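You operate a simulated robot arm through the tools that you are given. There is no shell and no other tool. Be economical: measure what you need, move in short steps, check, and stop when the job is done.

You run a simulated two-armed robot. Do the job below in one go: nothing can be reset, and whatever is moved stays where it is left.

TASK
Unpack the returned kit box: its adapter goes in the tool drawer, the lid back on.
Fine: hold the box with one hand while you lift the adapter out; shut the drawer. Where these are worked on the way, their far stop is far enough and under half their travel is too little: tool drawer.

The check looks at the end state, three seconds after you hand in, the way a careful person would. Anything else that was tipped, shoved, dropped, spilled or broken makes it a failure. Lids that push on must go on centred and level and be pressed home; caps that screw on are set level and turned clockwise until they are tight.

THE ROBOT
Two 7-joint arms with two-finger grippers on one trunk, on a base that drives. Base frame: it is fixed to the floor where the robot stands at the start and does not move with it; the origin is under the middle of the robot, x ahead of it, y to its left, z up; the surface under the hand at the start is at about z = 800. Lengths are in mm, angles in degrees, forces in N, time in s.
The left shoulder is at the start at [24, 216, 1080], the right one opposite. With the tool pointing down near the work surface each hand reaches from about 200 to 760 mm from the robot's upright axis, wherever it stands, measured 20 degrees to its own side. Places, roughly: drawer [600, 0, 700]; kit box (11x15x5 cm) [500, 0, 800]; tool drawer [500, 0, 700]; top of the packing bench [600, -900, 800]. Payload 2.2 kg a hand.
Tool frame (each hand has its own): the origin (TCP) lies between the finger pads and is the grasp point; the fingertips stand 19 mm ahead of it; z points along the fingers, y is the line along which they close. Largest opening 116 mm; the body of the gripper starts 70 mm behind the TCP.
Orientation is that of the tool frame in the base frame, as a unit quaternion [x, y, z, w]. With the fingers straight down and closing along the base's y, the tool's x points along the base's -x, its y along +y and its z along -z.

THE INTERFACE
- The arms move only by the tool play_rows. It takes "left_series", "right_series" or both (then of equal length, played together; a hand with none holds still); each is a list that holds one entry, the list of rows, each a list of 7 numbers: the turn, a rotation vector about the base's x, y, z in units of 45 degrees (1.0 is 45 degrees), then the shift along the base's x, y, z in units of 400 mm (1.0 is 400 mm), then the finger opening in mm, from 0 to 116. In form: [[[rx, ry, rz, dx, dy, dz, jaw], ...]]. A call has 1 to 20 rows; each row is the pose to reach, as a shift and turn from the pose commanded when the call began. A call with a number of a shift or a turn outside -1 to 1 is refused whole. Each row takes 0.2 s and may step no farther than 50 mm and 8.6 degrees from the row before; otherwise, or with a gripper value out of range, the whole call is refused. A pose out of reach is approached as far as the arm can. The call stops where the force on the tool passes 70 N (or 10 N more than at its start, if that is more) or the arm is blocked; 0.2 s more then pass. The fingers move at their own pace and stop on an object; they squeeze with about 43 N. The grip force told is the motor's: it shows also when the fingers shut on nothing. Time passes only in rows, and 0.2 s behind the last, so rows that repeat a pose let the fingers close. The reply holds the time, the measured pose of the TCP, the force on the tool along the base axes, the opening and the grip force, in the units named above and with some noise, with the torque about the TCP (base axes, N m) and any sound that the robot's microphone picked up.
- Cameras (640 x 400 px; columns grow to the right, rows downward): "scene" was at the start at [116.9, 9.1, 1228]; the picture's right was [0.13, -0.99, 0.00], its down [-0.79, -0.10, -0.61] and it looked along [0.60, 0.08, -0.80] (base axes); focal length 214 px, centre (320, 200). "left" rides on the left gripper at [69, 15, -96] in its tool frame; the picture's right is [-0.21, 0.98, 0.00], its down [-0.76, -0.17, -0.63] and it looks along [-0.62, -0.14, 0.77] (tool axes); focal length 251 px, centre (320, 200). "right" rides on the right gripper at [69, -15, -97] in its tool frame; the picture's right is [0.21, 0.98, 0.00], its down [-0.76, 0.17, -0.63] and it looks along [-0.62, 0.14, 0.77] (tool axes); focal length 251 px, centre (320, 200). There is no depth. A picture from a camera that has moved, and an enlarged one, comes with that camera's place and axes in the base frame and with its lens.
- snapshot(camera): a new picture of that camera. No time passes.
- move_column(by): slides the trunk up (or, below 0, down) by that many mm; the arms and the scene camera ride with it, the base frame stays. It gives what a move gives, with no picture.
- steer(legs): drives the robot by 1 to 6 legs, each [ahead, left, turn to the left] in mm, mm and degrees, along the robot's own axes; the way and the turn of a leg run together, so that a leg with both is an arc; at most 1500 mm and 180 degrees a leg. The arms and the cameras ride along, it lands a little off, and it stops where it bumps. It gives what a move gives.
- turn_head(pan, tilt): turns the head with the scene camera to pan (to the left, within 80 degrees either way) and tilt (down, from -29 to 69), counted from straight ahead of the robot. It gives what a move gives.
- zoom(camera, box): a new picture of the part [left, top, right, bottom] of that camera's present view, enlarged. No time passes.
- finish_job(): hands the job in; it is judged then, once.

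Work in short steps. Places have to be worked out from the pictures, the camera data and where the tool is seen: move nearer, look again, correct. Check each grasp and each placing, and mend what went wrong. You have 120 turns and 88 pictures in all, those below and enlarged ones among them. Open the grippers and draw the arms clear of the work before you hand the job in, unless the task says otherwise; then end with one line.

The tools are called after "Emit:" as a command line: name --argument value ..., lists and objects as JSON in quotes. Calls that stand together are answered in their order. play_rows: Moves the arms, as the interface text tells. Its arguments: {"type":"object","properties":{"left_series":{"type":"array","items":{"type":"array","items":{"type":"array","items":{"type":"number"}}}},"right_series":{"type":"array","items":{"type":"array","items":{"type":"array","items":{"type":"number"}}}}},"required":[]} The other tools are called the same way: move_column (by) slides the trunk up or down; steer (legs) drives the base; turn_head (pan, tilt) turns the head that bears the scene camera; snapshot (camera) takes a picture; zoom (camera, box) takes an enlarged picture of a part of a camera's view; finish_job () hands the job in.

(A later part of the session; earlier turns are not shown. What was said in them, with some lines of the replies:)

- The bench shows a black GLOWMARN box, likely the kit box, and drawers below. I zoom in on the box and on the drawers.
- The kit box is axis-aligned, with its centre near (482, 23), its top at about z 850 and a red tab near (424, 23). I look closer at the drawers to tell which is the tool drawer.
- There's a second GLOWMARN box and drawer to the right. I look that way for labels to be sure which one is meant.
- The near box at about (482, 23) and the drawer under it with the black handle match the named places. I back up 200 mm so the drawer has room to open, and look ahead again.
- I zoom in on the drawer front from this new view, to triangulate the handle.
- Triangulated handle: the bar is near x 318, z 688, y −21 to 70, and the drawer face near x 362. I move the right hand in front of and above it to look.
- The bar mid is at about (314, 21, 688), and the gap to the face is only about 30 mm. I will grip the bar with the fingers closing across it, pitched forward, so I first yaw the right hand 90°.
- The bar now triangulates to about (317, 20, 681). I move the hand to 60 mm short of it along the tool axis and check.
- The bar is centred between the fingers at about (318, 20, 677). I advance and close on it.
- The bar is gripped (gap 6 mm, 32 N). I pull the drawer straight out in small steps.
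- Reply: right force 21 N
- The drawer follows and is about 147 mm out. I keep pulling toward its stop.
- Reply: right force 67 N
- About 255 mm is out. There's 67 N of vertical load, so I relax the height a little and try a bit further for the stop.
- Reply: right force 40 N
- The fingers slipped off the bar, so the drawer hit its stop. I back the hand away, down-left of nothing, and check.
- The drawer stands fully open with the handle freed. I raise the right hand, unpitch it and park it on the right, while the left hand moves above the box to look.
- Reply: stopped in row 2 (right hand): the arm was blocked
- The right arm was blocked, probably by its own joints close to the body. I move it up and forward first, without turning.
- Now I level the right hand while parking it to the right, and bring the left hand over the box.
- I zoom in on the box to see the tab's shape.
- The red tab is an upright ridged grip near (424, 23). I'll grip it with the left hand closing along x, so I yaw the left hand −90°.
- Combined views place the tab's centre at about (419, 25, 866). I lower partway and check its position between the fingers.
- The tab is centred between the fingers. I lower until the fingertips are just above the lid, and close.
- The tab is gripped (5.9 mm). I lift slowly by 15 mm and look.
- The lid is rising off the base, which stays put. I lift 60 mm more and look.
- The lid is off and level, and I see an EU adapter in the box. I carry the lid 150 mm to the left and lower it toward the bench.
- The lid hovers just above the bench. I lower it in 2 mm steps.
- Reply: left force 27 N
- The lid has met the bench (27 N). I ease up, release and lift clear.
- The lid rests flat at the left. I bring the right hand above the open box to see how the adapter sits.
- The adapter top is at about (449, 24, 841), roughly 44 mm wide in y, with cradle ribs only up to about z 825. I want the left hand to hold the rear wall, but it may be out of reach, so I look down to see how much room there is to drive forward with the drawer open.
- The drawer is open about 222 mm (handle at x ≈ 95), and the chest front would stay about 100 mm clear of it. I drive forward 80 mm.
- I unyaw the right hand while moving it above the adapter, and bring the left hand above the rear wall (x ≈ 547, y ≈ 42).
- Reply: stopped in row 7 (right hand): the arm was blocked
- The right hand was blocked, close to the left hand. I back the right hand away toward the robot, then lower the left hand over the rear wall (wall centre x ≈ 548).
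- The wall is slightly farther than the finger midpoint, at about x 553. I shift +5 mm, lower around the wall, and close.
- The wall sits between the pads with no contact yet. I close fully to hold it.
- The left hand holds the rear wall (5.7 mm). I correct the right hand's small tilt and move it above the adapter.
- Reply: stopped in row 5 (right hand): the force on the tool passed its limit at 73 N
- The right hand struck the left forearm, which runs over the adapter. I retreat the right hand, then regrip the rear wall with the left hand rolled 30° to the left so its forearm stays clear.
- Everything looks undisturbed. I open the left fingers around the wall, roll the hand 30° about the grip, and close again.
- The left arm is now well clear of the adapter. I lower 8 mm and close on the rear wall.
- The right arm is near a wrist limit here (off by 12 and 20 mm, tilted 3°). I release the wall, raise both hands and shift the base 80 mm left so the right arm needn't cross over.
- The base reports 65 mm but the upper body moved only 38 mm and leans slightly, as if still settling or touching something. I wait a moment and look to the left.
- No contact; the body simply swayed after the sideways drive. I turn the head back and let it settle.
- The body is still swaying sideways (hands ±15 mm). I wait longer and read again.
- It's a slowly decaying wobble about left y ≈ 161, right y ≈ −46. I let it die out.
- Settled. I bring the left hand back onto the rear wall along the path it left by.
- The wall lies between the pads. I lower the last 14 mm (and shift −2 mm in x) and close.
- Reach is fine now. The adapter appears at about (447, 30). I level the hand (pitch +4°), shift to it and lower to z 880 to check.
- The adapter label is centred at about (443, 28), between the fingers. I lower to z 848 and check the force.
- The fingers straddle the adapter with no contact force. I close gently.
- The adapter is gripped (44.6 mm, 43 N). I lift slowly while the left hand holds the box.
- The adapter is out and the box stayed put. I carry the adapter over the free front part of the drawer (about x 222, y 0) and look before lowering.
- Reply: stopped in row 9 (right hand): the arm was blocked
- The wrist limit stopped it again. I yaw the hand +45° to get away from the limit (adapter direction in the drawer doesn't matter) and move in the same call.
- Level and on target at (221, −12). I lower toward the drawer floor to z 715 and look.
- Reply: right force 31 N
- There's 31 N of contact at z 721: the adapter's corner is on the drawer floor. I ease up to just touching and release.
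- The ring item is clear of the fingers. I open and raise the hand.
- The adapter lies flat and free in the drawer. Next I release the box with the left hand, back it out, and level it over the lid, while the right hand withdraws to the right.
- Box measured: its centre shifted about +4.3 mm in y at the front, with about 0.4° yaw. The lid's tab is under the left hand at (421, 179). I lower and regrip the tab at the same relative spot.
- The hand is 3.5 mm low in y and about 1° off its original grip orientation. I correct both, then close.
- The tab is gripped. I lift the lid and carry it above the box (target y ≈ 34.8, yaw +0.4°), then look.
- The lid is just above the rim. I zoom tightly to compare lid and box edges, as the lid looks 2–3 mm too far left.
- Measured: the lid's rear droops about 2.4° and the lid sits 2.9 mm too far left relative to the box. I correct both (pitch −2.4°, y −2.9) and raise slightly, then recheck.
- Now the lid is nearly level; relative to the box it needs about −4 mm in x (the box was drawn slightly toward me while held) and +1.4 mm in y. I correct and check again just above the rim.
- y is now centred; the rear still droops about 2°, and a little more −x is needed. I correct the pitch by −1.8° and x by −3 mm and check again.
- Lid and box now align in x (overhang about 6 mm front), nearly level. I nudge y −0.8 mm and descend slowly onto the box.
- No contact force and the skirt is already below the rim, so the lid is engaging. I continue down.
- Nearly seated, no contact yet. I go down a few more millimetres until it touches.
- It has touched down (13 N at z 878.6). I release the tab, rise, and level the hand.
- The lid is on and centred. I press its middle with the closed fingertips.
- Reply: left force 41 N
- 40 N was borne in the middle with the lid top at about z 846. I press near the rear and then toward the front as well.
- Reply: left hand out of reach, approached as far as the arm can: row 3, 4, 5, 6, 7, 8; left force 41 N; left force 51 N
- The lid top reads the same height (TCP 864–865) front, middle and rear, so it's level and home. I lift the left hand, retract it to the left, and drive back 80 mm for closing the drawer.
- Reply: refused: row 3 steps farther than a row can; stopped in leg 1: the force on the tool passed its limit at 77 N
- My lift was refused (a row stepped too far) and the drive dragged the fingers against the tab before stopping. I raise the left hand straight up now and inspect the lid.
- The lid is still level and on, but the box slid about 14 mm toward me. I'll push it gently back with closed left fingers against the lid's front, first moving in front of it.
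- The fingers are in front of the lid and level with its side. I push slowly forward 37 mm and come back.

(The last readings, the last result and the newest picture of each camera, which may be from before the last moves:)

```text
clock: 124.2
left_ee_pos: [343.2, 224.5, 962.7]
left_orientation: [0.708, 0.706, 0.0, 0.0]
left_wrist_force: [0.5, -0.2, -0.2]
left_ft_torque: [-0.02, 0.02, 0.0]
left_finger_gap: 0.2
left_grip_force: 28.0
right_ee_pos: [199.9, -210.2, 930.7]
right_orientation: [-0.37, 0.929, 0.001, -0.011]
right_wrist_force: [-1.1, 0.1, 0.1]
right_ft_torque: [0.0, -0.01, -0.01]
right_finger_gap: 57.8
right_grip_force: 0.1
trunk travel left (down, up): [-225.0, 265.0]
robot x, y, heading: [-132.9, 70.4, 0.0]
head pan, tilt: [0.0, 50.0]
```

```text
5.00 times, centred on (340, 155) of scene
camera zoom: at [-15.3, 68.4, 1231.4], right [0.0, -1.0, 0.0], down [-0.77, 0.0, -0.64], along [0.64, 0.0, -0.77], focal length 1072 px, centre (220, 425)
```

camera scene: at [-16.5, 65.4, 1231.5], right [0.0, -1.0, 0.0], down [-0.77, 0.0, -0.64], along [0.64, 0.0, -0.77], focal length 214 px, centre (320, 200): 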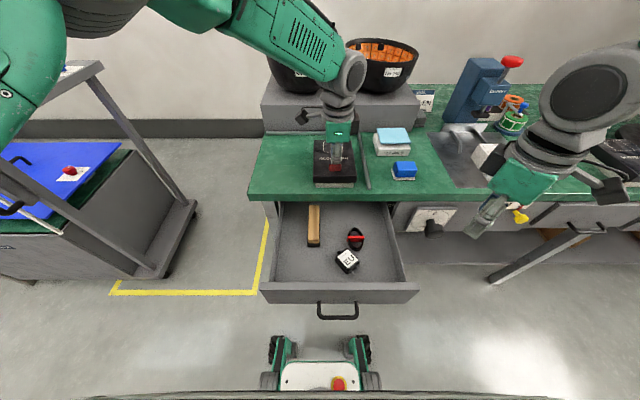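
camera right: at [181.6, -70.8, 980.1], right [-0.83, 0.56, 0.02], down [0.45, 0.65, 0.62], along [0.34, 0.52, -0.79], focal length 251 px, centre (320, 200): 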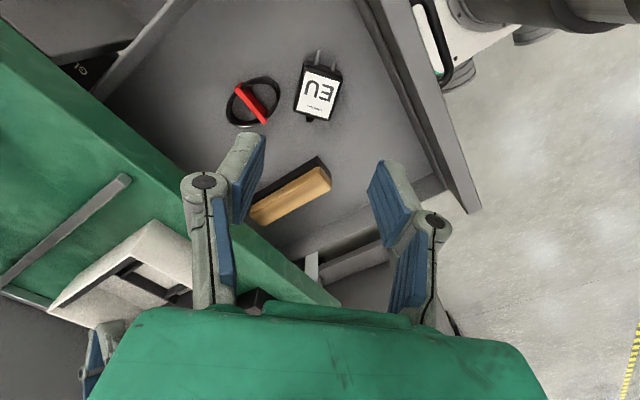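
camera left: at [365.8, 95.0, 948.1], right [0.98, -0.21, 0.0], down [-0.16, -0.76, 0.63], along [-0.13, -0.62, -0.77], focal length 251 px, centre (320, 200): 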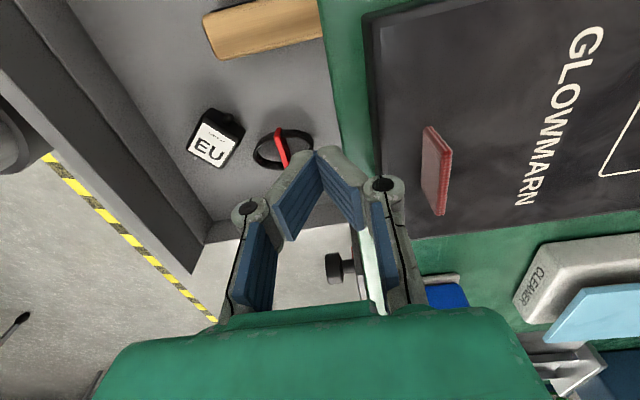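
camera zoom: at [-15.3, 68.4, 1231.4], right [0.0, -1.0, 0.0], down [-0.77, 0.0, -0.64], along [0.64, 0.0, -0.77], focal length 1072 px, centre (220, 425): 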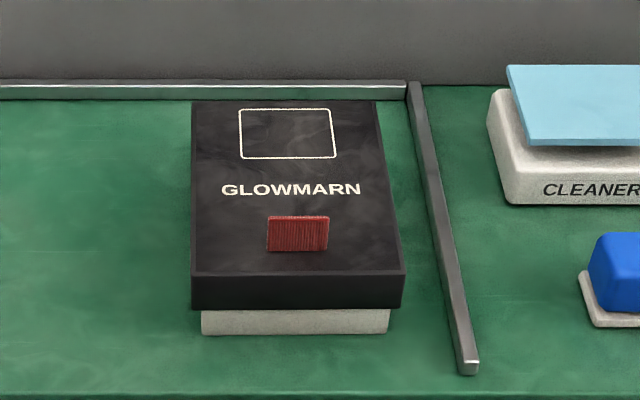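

The box is back near its original place. I zoom tightly on the lid's front edge to judge centring on the box.

Emit:
zoom --camera "scene" --box '[334, 160, 390, 195]'

```text
11.43 times, centred on (362, 178) of scene
camera zoom: at [-15.3, 68.4, 1231.4], right [0.0, -1.0, 0.0], down [-0.77, 0.0, -0.64], along [0.64, 0.0, -0.77], focal length 2451 px, centre (-160, 457)
```

zoom: 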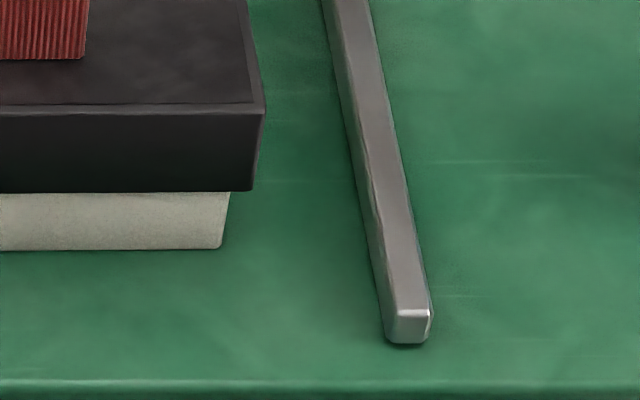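

Side overhangs are about 4.7 mm each and the front is about 3 mm, as it was originally (≈3.4). I press the lid's middle once more to make sure it is home, then withdraw.

Emit:
play_rows --left_series '[[[0, 0, 0, 0.06, -0.08, 0, 0], [0, 0, 0, 0.12, -0.16, 0, 0], [0, 0, 0, 0.18, -0.24, 0, 0], [0, 0, 0, 0.24, -0.32, 0, 0], [0, 0, 0, 0.3, -0.4, 0, 0], [0, 0, 0, 0.36, -0.48, 0, 0], [0, 0, 0, 0.36, -0.495, -0.1, 0], [0, 0, 0, 0.36, -0.495, -0.2, 0], [0, 0, 0, 0.36, -0.495, -0.23, 0], [0, 0, 0, 0.36, -0.495, -0.245, 0], [0, 0, 0, 0.36, -0.495, -0.258, 0], [0, 0, 0, 0.36, -0.495, -0.258, 0]]]'

Emit:
play_rows --left_series '[[[0, 0, 0, 0, 0, 0.06, 0], [0, 0, 0, 0, 0, 0.15, 0], [0, 0, 0, -0.04, 0.06, 0.22, 0], [0, 0, 0, -0.1, 0.14, 0.25, 0], [0, 0, 0, -0.16, 0.22, 0.26, 0], [0, 0, 0, -0.22, 0.3, 0.26, 0], [0, 0, 0, -0.28, 0.38, 0.26, 0], [0, 0, 0, -0.34, 0.46, 0.26, 0], [0, 0, 0, -0.36, 0.54, 0.26, 0]]]'

```text
clock: 126.8
left_ee_pos: [491.1, 25.7, 866.1]
left_orientation: [0.706, 0.708, 0.003, 0.003]
left_wrist_force: [2.4, -4.2, 33.4]
left_ft_torque: [-0.03, -0.02, -0.01]
left_finger_gap: 6.0
left_grip_force: 28.6
right_ee_pos: [197.9, -213.0, 932.6]
right_orientation: [-0.369, 0.929, 0.001, -0.009]
right_wrist_force: [-0.1, 0.1, 0.2]
right_ft_torque: [-0.02, -0.02, -0.03]
right_finger_gap: 57.9
right_grip_force: 0.0
trunk travel left (down, up): [-225.0, 265.0]
robot x, y, heading: [-130.4, 70.0, -0.2]
head pan, tilt: [0.0, 50.0]
```

```text
clock: 128.8
left_ee_pos: [344.8, 243.9, 962.2]
left_orientation: [0.707, 0.707, -0.001, 0.0]
left_wrist_force: [0.5, 1.8, -0.2]
left_ft_torque: [0.0, 0.02, -0.03]
left_finger_gap: 0.0
left_grip_force: 28.4
right_ee_pos: [200.6, -210.5, 930.5]
right_orientation: [-0.369, 0.929, 0.0, -0.01]
right_wrist_force: [-0.5, -0.1, 0.1]
right_ft_torque: [-0.01, 0.02, 0.03]
right_finger_gap: 58.2
right_grip_force: 0.0
trunk travel left (down, up): [-225.0, 265.0]
robot x, y, heading: [-135.8, 68.5, 0.1]
head pan, tilt: [0.0, 50.0]
```

The lid top is at the same height as before, so it is home. I drive back 65 mm and yaw the right hand by another 45° for closing the drawer.

Emit:
steer --legs '[[-65, 0, 0]]'

Emit:
play_rows --right_series '[[[0, 0, 0.167, 0.02, 0.06, 0, 40], [0, 0, 0.333, 0.04, 0.13, 0, 20], [0, 0, 0.5, 0.06, 0.2, 0, 0], [0, 0, 0.667, 0.06, 0.28, 0, 0], [0, 0, 0.833, 0.06, 0.36, 0, 0], [0, 0, 1.0, 0.06, 0.44, 0, 0], [0, 0, 1.0, 0.06, 0.5, 0, 0], [0, 0, 1.0, 0.06, 0.55, 0, 0]]]'

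Emit:
play_rows --right_series '[[[0, -0.167, 0, -0.02, 0, -0.04, 0], [0, -0.333, 0, -0.05, 0, -0.1, 0], [0, -0.5, 0, -0.08, 0, -0.16, 0], [0, -0.667, 0, -0.11, 0, -0.22, 0], [0, -0.833, 0, -0.13, 0, -0.28, 0], [0, -1.0, 0, -0.15, 0, -0.32, 0], [0, -1.0, 0, -0.15, 0, -0.32, 0]]]'

Emit:
snapshot --camera "right"

```text
clock: 129.7
left_ee_pos: [280.5, 242.5, 964.6]
left_orientation: [0.706, 0.708, 0.001, 0.0]
left_wrist_force: [-0.4, 0.3, 0.2]
left_ft_torque: [0.04, -0.04, -0.02]
left_finger_gap: 0.0
left_grip_force: 28.8
right_ee_pos: [135.5, -210.9, 931.0]
right_orientation: [-0.37, 0.929, 0.0, -0.01]
right_wrist_force: [-0.1, 0.2, 0.0]
right_ft_torque: [0.01, 0.0, 0.0]
right_finger_gap: 58.1
right_grip_force: 0.0
trunk travel left (down, up): [-225.0, 265.0]
robot x, y, heading: [-194.0, 68.6, 0.4]
head pan, tilt: [0.0, 50.0]
```

```text
clock: 131.5
left_ee_pos: [280.0, 244.8, 964.2]
left_orientation: [0.706, 0.708, 0.001, 0.002]
left_wrist_force: [-0.3, -0.2, -0.2]
left_ft_torque: [-0.03, 0.01, 0.02]
left_finger_gap: 0.1
left_grip_force: 28.7
right_ee_pos: [159.0, 9.8, 931.8]
right_orientation: [-0.698, 0.716, -0.004, -0.008]
right_wrist_force: [0.7, 0.6, 0.9]
right_ft_torque: [-0.02, 0.01, 0.04]
right_finger_gap: 0.0
right_grip_force: 28.8
trunk travel left (down, up): [-225.0, 265.0]
robot x, y, heading: [-197.2, 67.0, 0.5]
head pan, tilt: [0.0, 50.0]
```

```text
clock: 133.1
left_ee_pos: [279.1, 247.4, 964.9]
left_orientation: [0.707, 0.708, 0.0, 0.002]
left_wrist_force: [-0.4, 0.9, 0.0]
left_ft_torque: [-0.05, 0.01, 0.0]
left_finger_gap: 0.1
left_grip_force: 28.5
right_ee_pos: [106.0, 9.6, 811.0]
right_orientation: [-0.63, 0.678, -0.266, 0.27]
right_wrist_force: [0.7, -0.6, 0.2]
right_ft_torque: [-0.04, -0.01, -0.02]
right_finger_gap: 0.0
right_grip_force: 28.2
right hand out of reach, approached as far as the arm can: row 3, 4
trunk travel left (down, up): [-225.0, 265.0]
robot x, y, heading: [-196.3, 69.0, 0.3]
head pan, tilt: [0.0, 50.0]
```

```text
14 pictures are left
camera right: at [43.3, -57.8, 887.7], right [-0.71, -0.15, -0.69], down [-0.52, 0.78, 0.36], along [0.48, 0.61, -0.63], focal length 251 px, centre (320, 200)
```

right: 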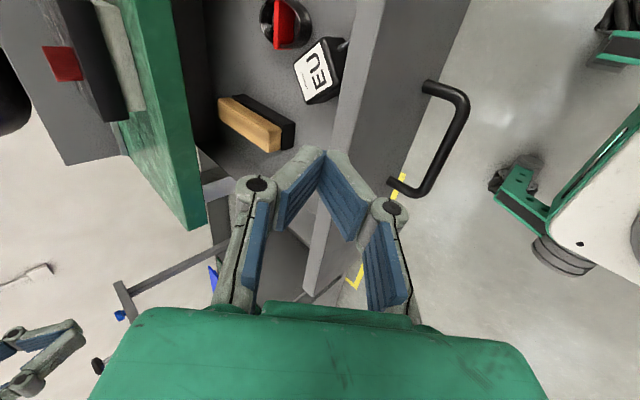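

The drawer front's face is around x 116–134 and its bar at x 89. I back the hand to x 78 and lower it to z 735, so the fingertips sit in front of the face, above the bar.

Emit:
play_rows --right_series '[[[0, 0, 0, -0.04, 0.01, 0, 0], [0, 0, 0, -0.07, 0.025, 0, 0], [0, 0, 0, -0.07, 0.025, -0.08, 0], [0, 0, 0, -0.07, 0.025, -0.16, 0], [0, 0, 0, -0.07, 0.025, -0.19, 0], [0, 0, 0, -0.07, 0.025, -0.19, 0]]]'

Emit:
snapshot --camera "right"

```text
clock: 134.5
left_ee_pos: [278.9, 244.8, 964.1]
left_orientation: [0.707, 0.707, 0.0, 0.001]
left_wrist_force: [0.7, -0.2, -0.1]
left_ft_torque: [0.01, -0.01, -0.04]
left_finger_gap: 0.0
left_grip_force: 28.3
right_ee_pos: [71.0, 21.0, 730.0]
right_orientation: [-0.644, 0.665, -0.269, 0.266]
right_wrist_force: [0.2, -0.9, 0.5]
right_ft_torque: [0.01, -0.01, -0.01]
right_finger_gap: 0.0
right_grip_force: 28.1
trunk travel left (down, up): [-225.0, 265.0]
robot x, y, heading: [-197.2, 70.0, 0.3]
head pan, tilt: [0.0, 50.0]
```

```text
13 pictures are left
camera right: at [10.5, -47.5, 807.6], right [-0.7, -0.19, -0.69], down [-0.54, 0.77, 0.34], along [0.46, 0.61, -0.64], focal length 251 px, centre (320, 200)
```

right: 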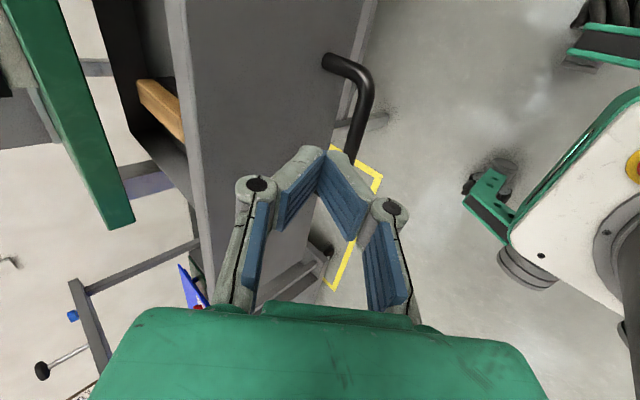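

The fingertips are in front of the face and above the bar. I push the drawer in steadily.

Emit:
play_rows --right_series '[[[0, 0, 0, 0.04, 0, 0, 0], [0, 0, 0, 0.08, 0, 0, 0], [0, 0, 0, 0.12, 0, 0, 0], [0, 0, 0, 0.16, 0, 0, 0], [0, 0, 0, 0.2, 0, 0, 0], [0, 0, 0, 0.24, 0, 0, 0], [0, 0, 0, 0.28, 0, 0, 0], [0, 0, 0, 0.32, 0, 0, 0], [0, 0, 0, 0.36, 0, 0, 0], [0, 0, 0, 0.4, 0, 0, 0], [0, 0, 0, 0.44, 0, 0, 0], [0, 0, 0, 0.48, 0, 0, 0], [0, 0, 0, 0.52, 0, 0, 0], [0, 0, 0, 0.56, 0, 0, 0], [0, 0, 0, 0.56, 0, 0, 0]]]'

Emit:
snapshot --camera "scene"

```text
clock: 137.7
left_ee_pos: [278.4, 245.0, 964.4]
left_orientation: [0.706, 0.708, 0.001, 0.001]
left_wrist_force: [1.3, 0.0, 0.2]
left_ft_torque: [-0.02, -0.01, 0.0]
left_finger_gap: 0.0
left_grip_force: 28.3
right_ee_pos: [294.4, 19.1, 727.7]
right_orientation: [-0.644, 0.665, -0.269, 0.267]
right_wrist_force: [-1.0, 0.8, 0.1]
right_ft_torque: [-0.01, 0.01, 0.01]
right_finger_gap: 0.0
right_grip_force: 28.1
trunk travel left (down, up): [-225.0, 265.0]
robot x, y, heading: [-194.8, 66.3, -0.4]
head pan, tilt: [0.0, 50.0]
```

```text
12 pictures are left
camera scene: at [-76.7, 68.9, 1231.3], right [0.0, -1.0, 0.0], down [-0.77, 0.0, -0.64], along [0.64, 0.0, -0.77], focal length 214 px, centre (320, 200)
```

scene: 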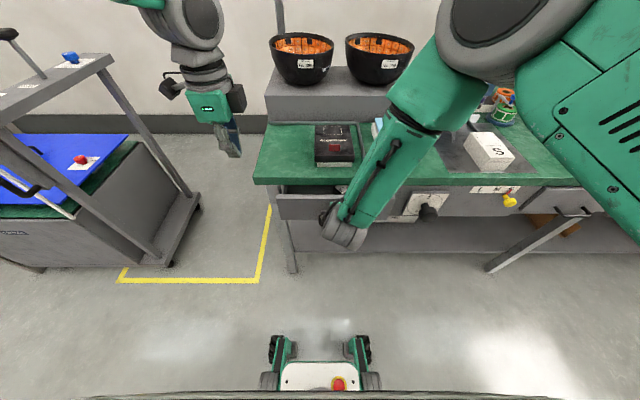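

Nearly shut, with no resistance. I creep the last stretch until the force rises.

Emit:
play_rows --right_series '[[[0, 0, 0, 0.03, 0, 0, 0], [0, 0, 0, 0.06, 0, 0, 0], [0, 0, 0, 0.075, 0, 0, 0], [0, 0, 0, 0.09, 0, 0, 0], [0, 0, 0, 0.1, 0, 0, 0], [0, 0, 0, 0.11, 0, 0, 0], [0, 0, 0, 0.12, 0, 0, 0], [0, 0, 0, 0.13, 0, 0, 0], [0, 0, 0, 0.13, 0, 0, 0]]]'

Emit:
zoom --camera "scene" --box '[240, 110, 400, 260]'

```text
clock: 139.7
left_ee_pos: [273.8, 242.7, 967.9]
left_orientation: [0.706, 0.708, 0.003, 0.002]
left_wrist_force: [0.4, 0.3, 0.2]
left_ft_torque: [0.01, 0.02, 0.01]
left_finger_gap: 0.0
left_grip_force: 28.1
right_ee_pos: [337.1, 19.9, 727.1]
right_orientation: [-0.647, 0.664, -0.268, 0.263]
right_wrist_force: [-61.7, -3.9, 20.9]
right_ft_torque: [0.17, -0.13, 0.59]
right_finger_gap: 0.2
right_grip_force: 28.7
trunk travel left (down, up): [-225.0, 265.0]
robot x, y, heading: [-197.9, 66.7, 0.4]
head pan, tilt: [0.0, 50.0]
```

```text
2.67 times, centred on (320, 185) of scene
camera zoom: at [-87.5, 68.2, 1232.5], right [0.0, -1.0, 0.0], down [-0.76, 0.0, -0.65], along [0.65, 0.0, -0.76], focal length 572 px, centre (320, 240)
```

zoom: 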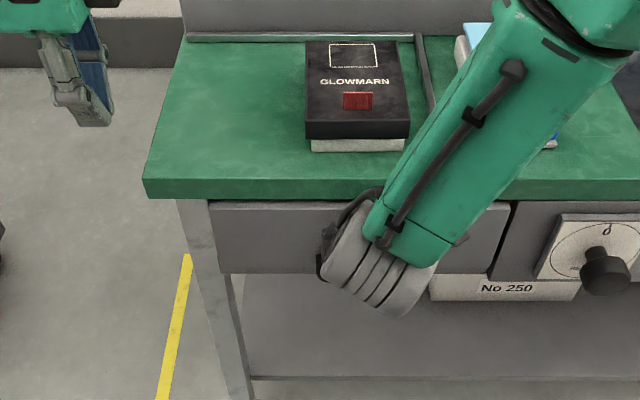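

The drawer is shut against its stop (62 N). I back the right hand off, raise it, and open both grippers.

Emit:
play_rows --right_series '[[[0, 0, 0, -0.05, 0, 0, 0], [0, 0, 0, -0.15, 0, 0, 0], [0, 0, 0, -0.25, -0.02, 0.02, 0], [0, 0, 0, -0.33, -0.06, 0.08, 20], [0, 0, 0, -0.36, -0.12, 0.17, 40], [0, 0, 0, -0.36, -0.18, 0.27, 60], [0, 0, 0, -0.36, -0.24, 0.36, 60], [0, 0, 0, -0.36, -0.3, 0.45, 60], [0, 0, 0, -0.36, -0.36, 0.5, 60]]]' --left_series '[[[0, 0, 0, 0, 0, 0, 60], [0, 0, 0, 0, 0, 0, 60], [0, 0, 0, 0, 0, 0.03, 60], [0, 0, 0, 0, 0, 0.06, 60], [0, 0, 0, 0, 0, 0.09, 60], [0, 0, 0, 0, 0, 0.12, 60], [0, 0, 0, 0, 0, 0.15, 60], [0, 0, 0, 0, 0, 0.18, 60], [0, 0, 0, 0, 0, 0.2, 60]]]'

Emit:
snapshot --camera "scene"

Emit:
zoom --camera "scene" --box '[240, 110, 400, 260]'

```text
clock: 141.7
left_ee_pos: [279.7, 244.5, 1045.6]
left_orientation: [0.707, 0.708, 0.002, 0.001]
left_wrist_force: [0.2, 0.1, -0.2]
left_ft_torque: [0.02, 0.0, -0.02]
left_finger_gap: 60.0
left_grip_force: 0.1
right_ee_pos: [226.4, -116.5, 927.8]
right_orientation: [-0.644, 0.665, -0.268, 0.266]
right_wrist_force: [0.3, -0.1, 0.2]
right_ft_torque: [-0.01, 0.0, 0.04]
right_finger_gap: 60.0
right_grip_force: 0.1
right hand out of reach, approached as far as the arm can: row 8, 9
trunk travel left (down, up): [-225.0, 265.0]
robot x, y, heading: [-198.3, 70.2, 0.0]
head pan, tilt: [0.0, 50.0]
```

```text
10 pictures are left
camera scene: at [-78.1, 66.8, 1231.4], right [0.0, -1.0, 0.0], down [-0.77, 0.0, -0.64], along [0.64, 0.0, -0.77], focal length 214 px, centre (320, 200)
```

scene: 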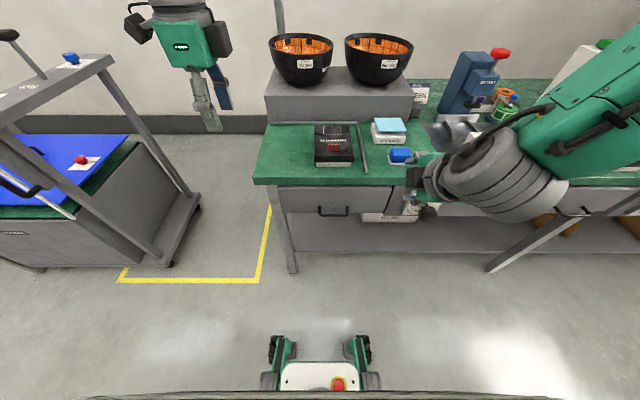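

```text
2.67 times, centred on (320, 185) of scene
camera zoom: at [-78.1, 66.8, 1231.4], right [0.0, -1.0, 0.0], down [-0.77, 0.0, -0.64], along [0.64, 0.0, -0.77], focal length 572 px, centre (320, 240)
```

zoom: 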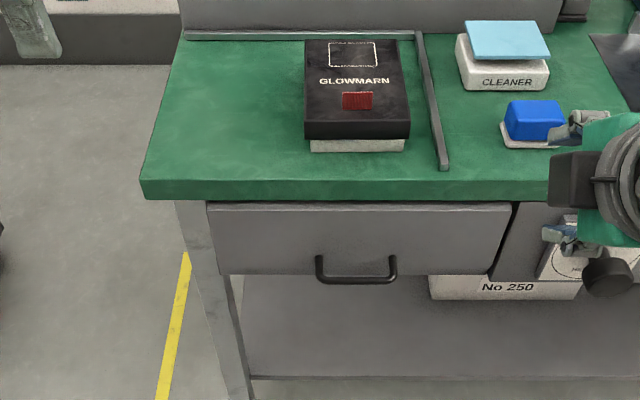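

The drawer is shut with the adapter inside, the lid is on and level, both grippers are open, and the arms are clear. I hand in.

Emit:
finish_job

```text
The job is handed in.
```

The kit box is unpacked: its adapter is in the tool drawer, the lid is back on and pressed home, and the drawer is shut against its stop.
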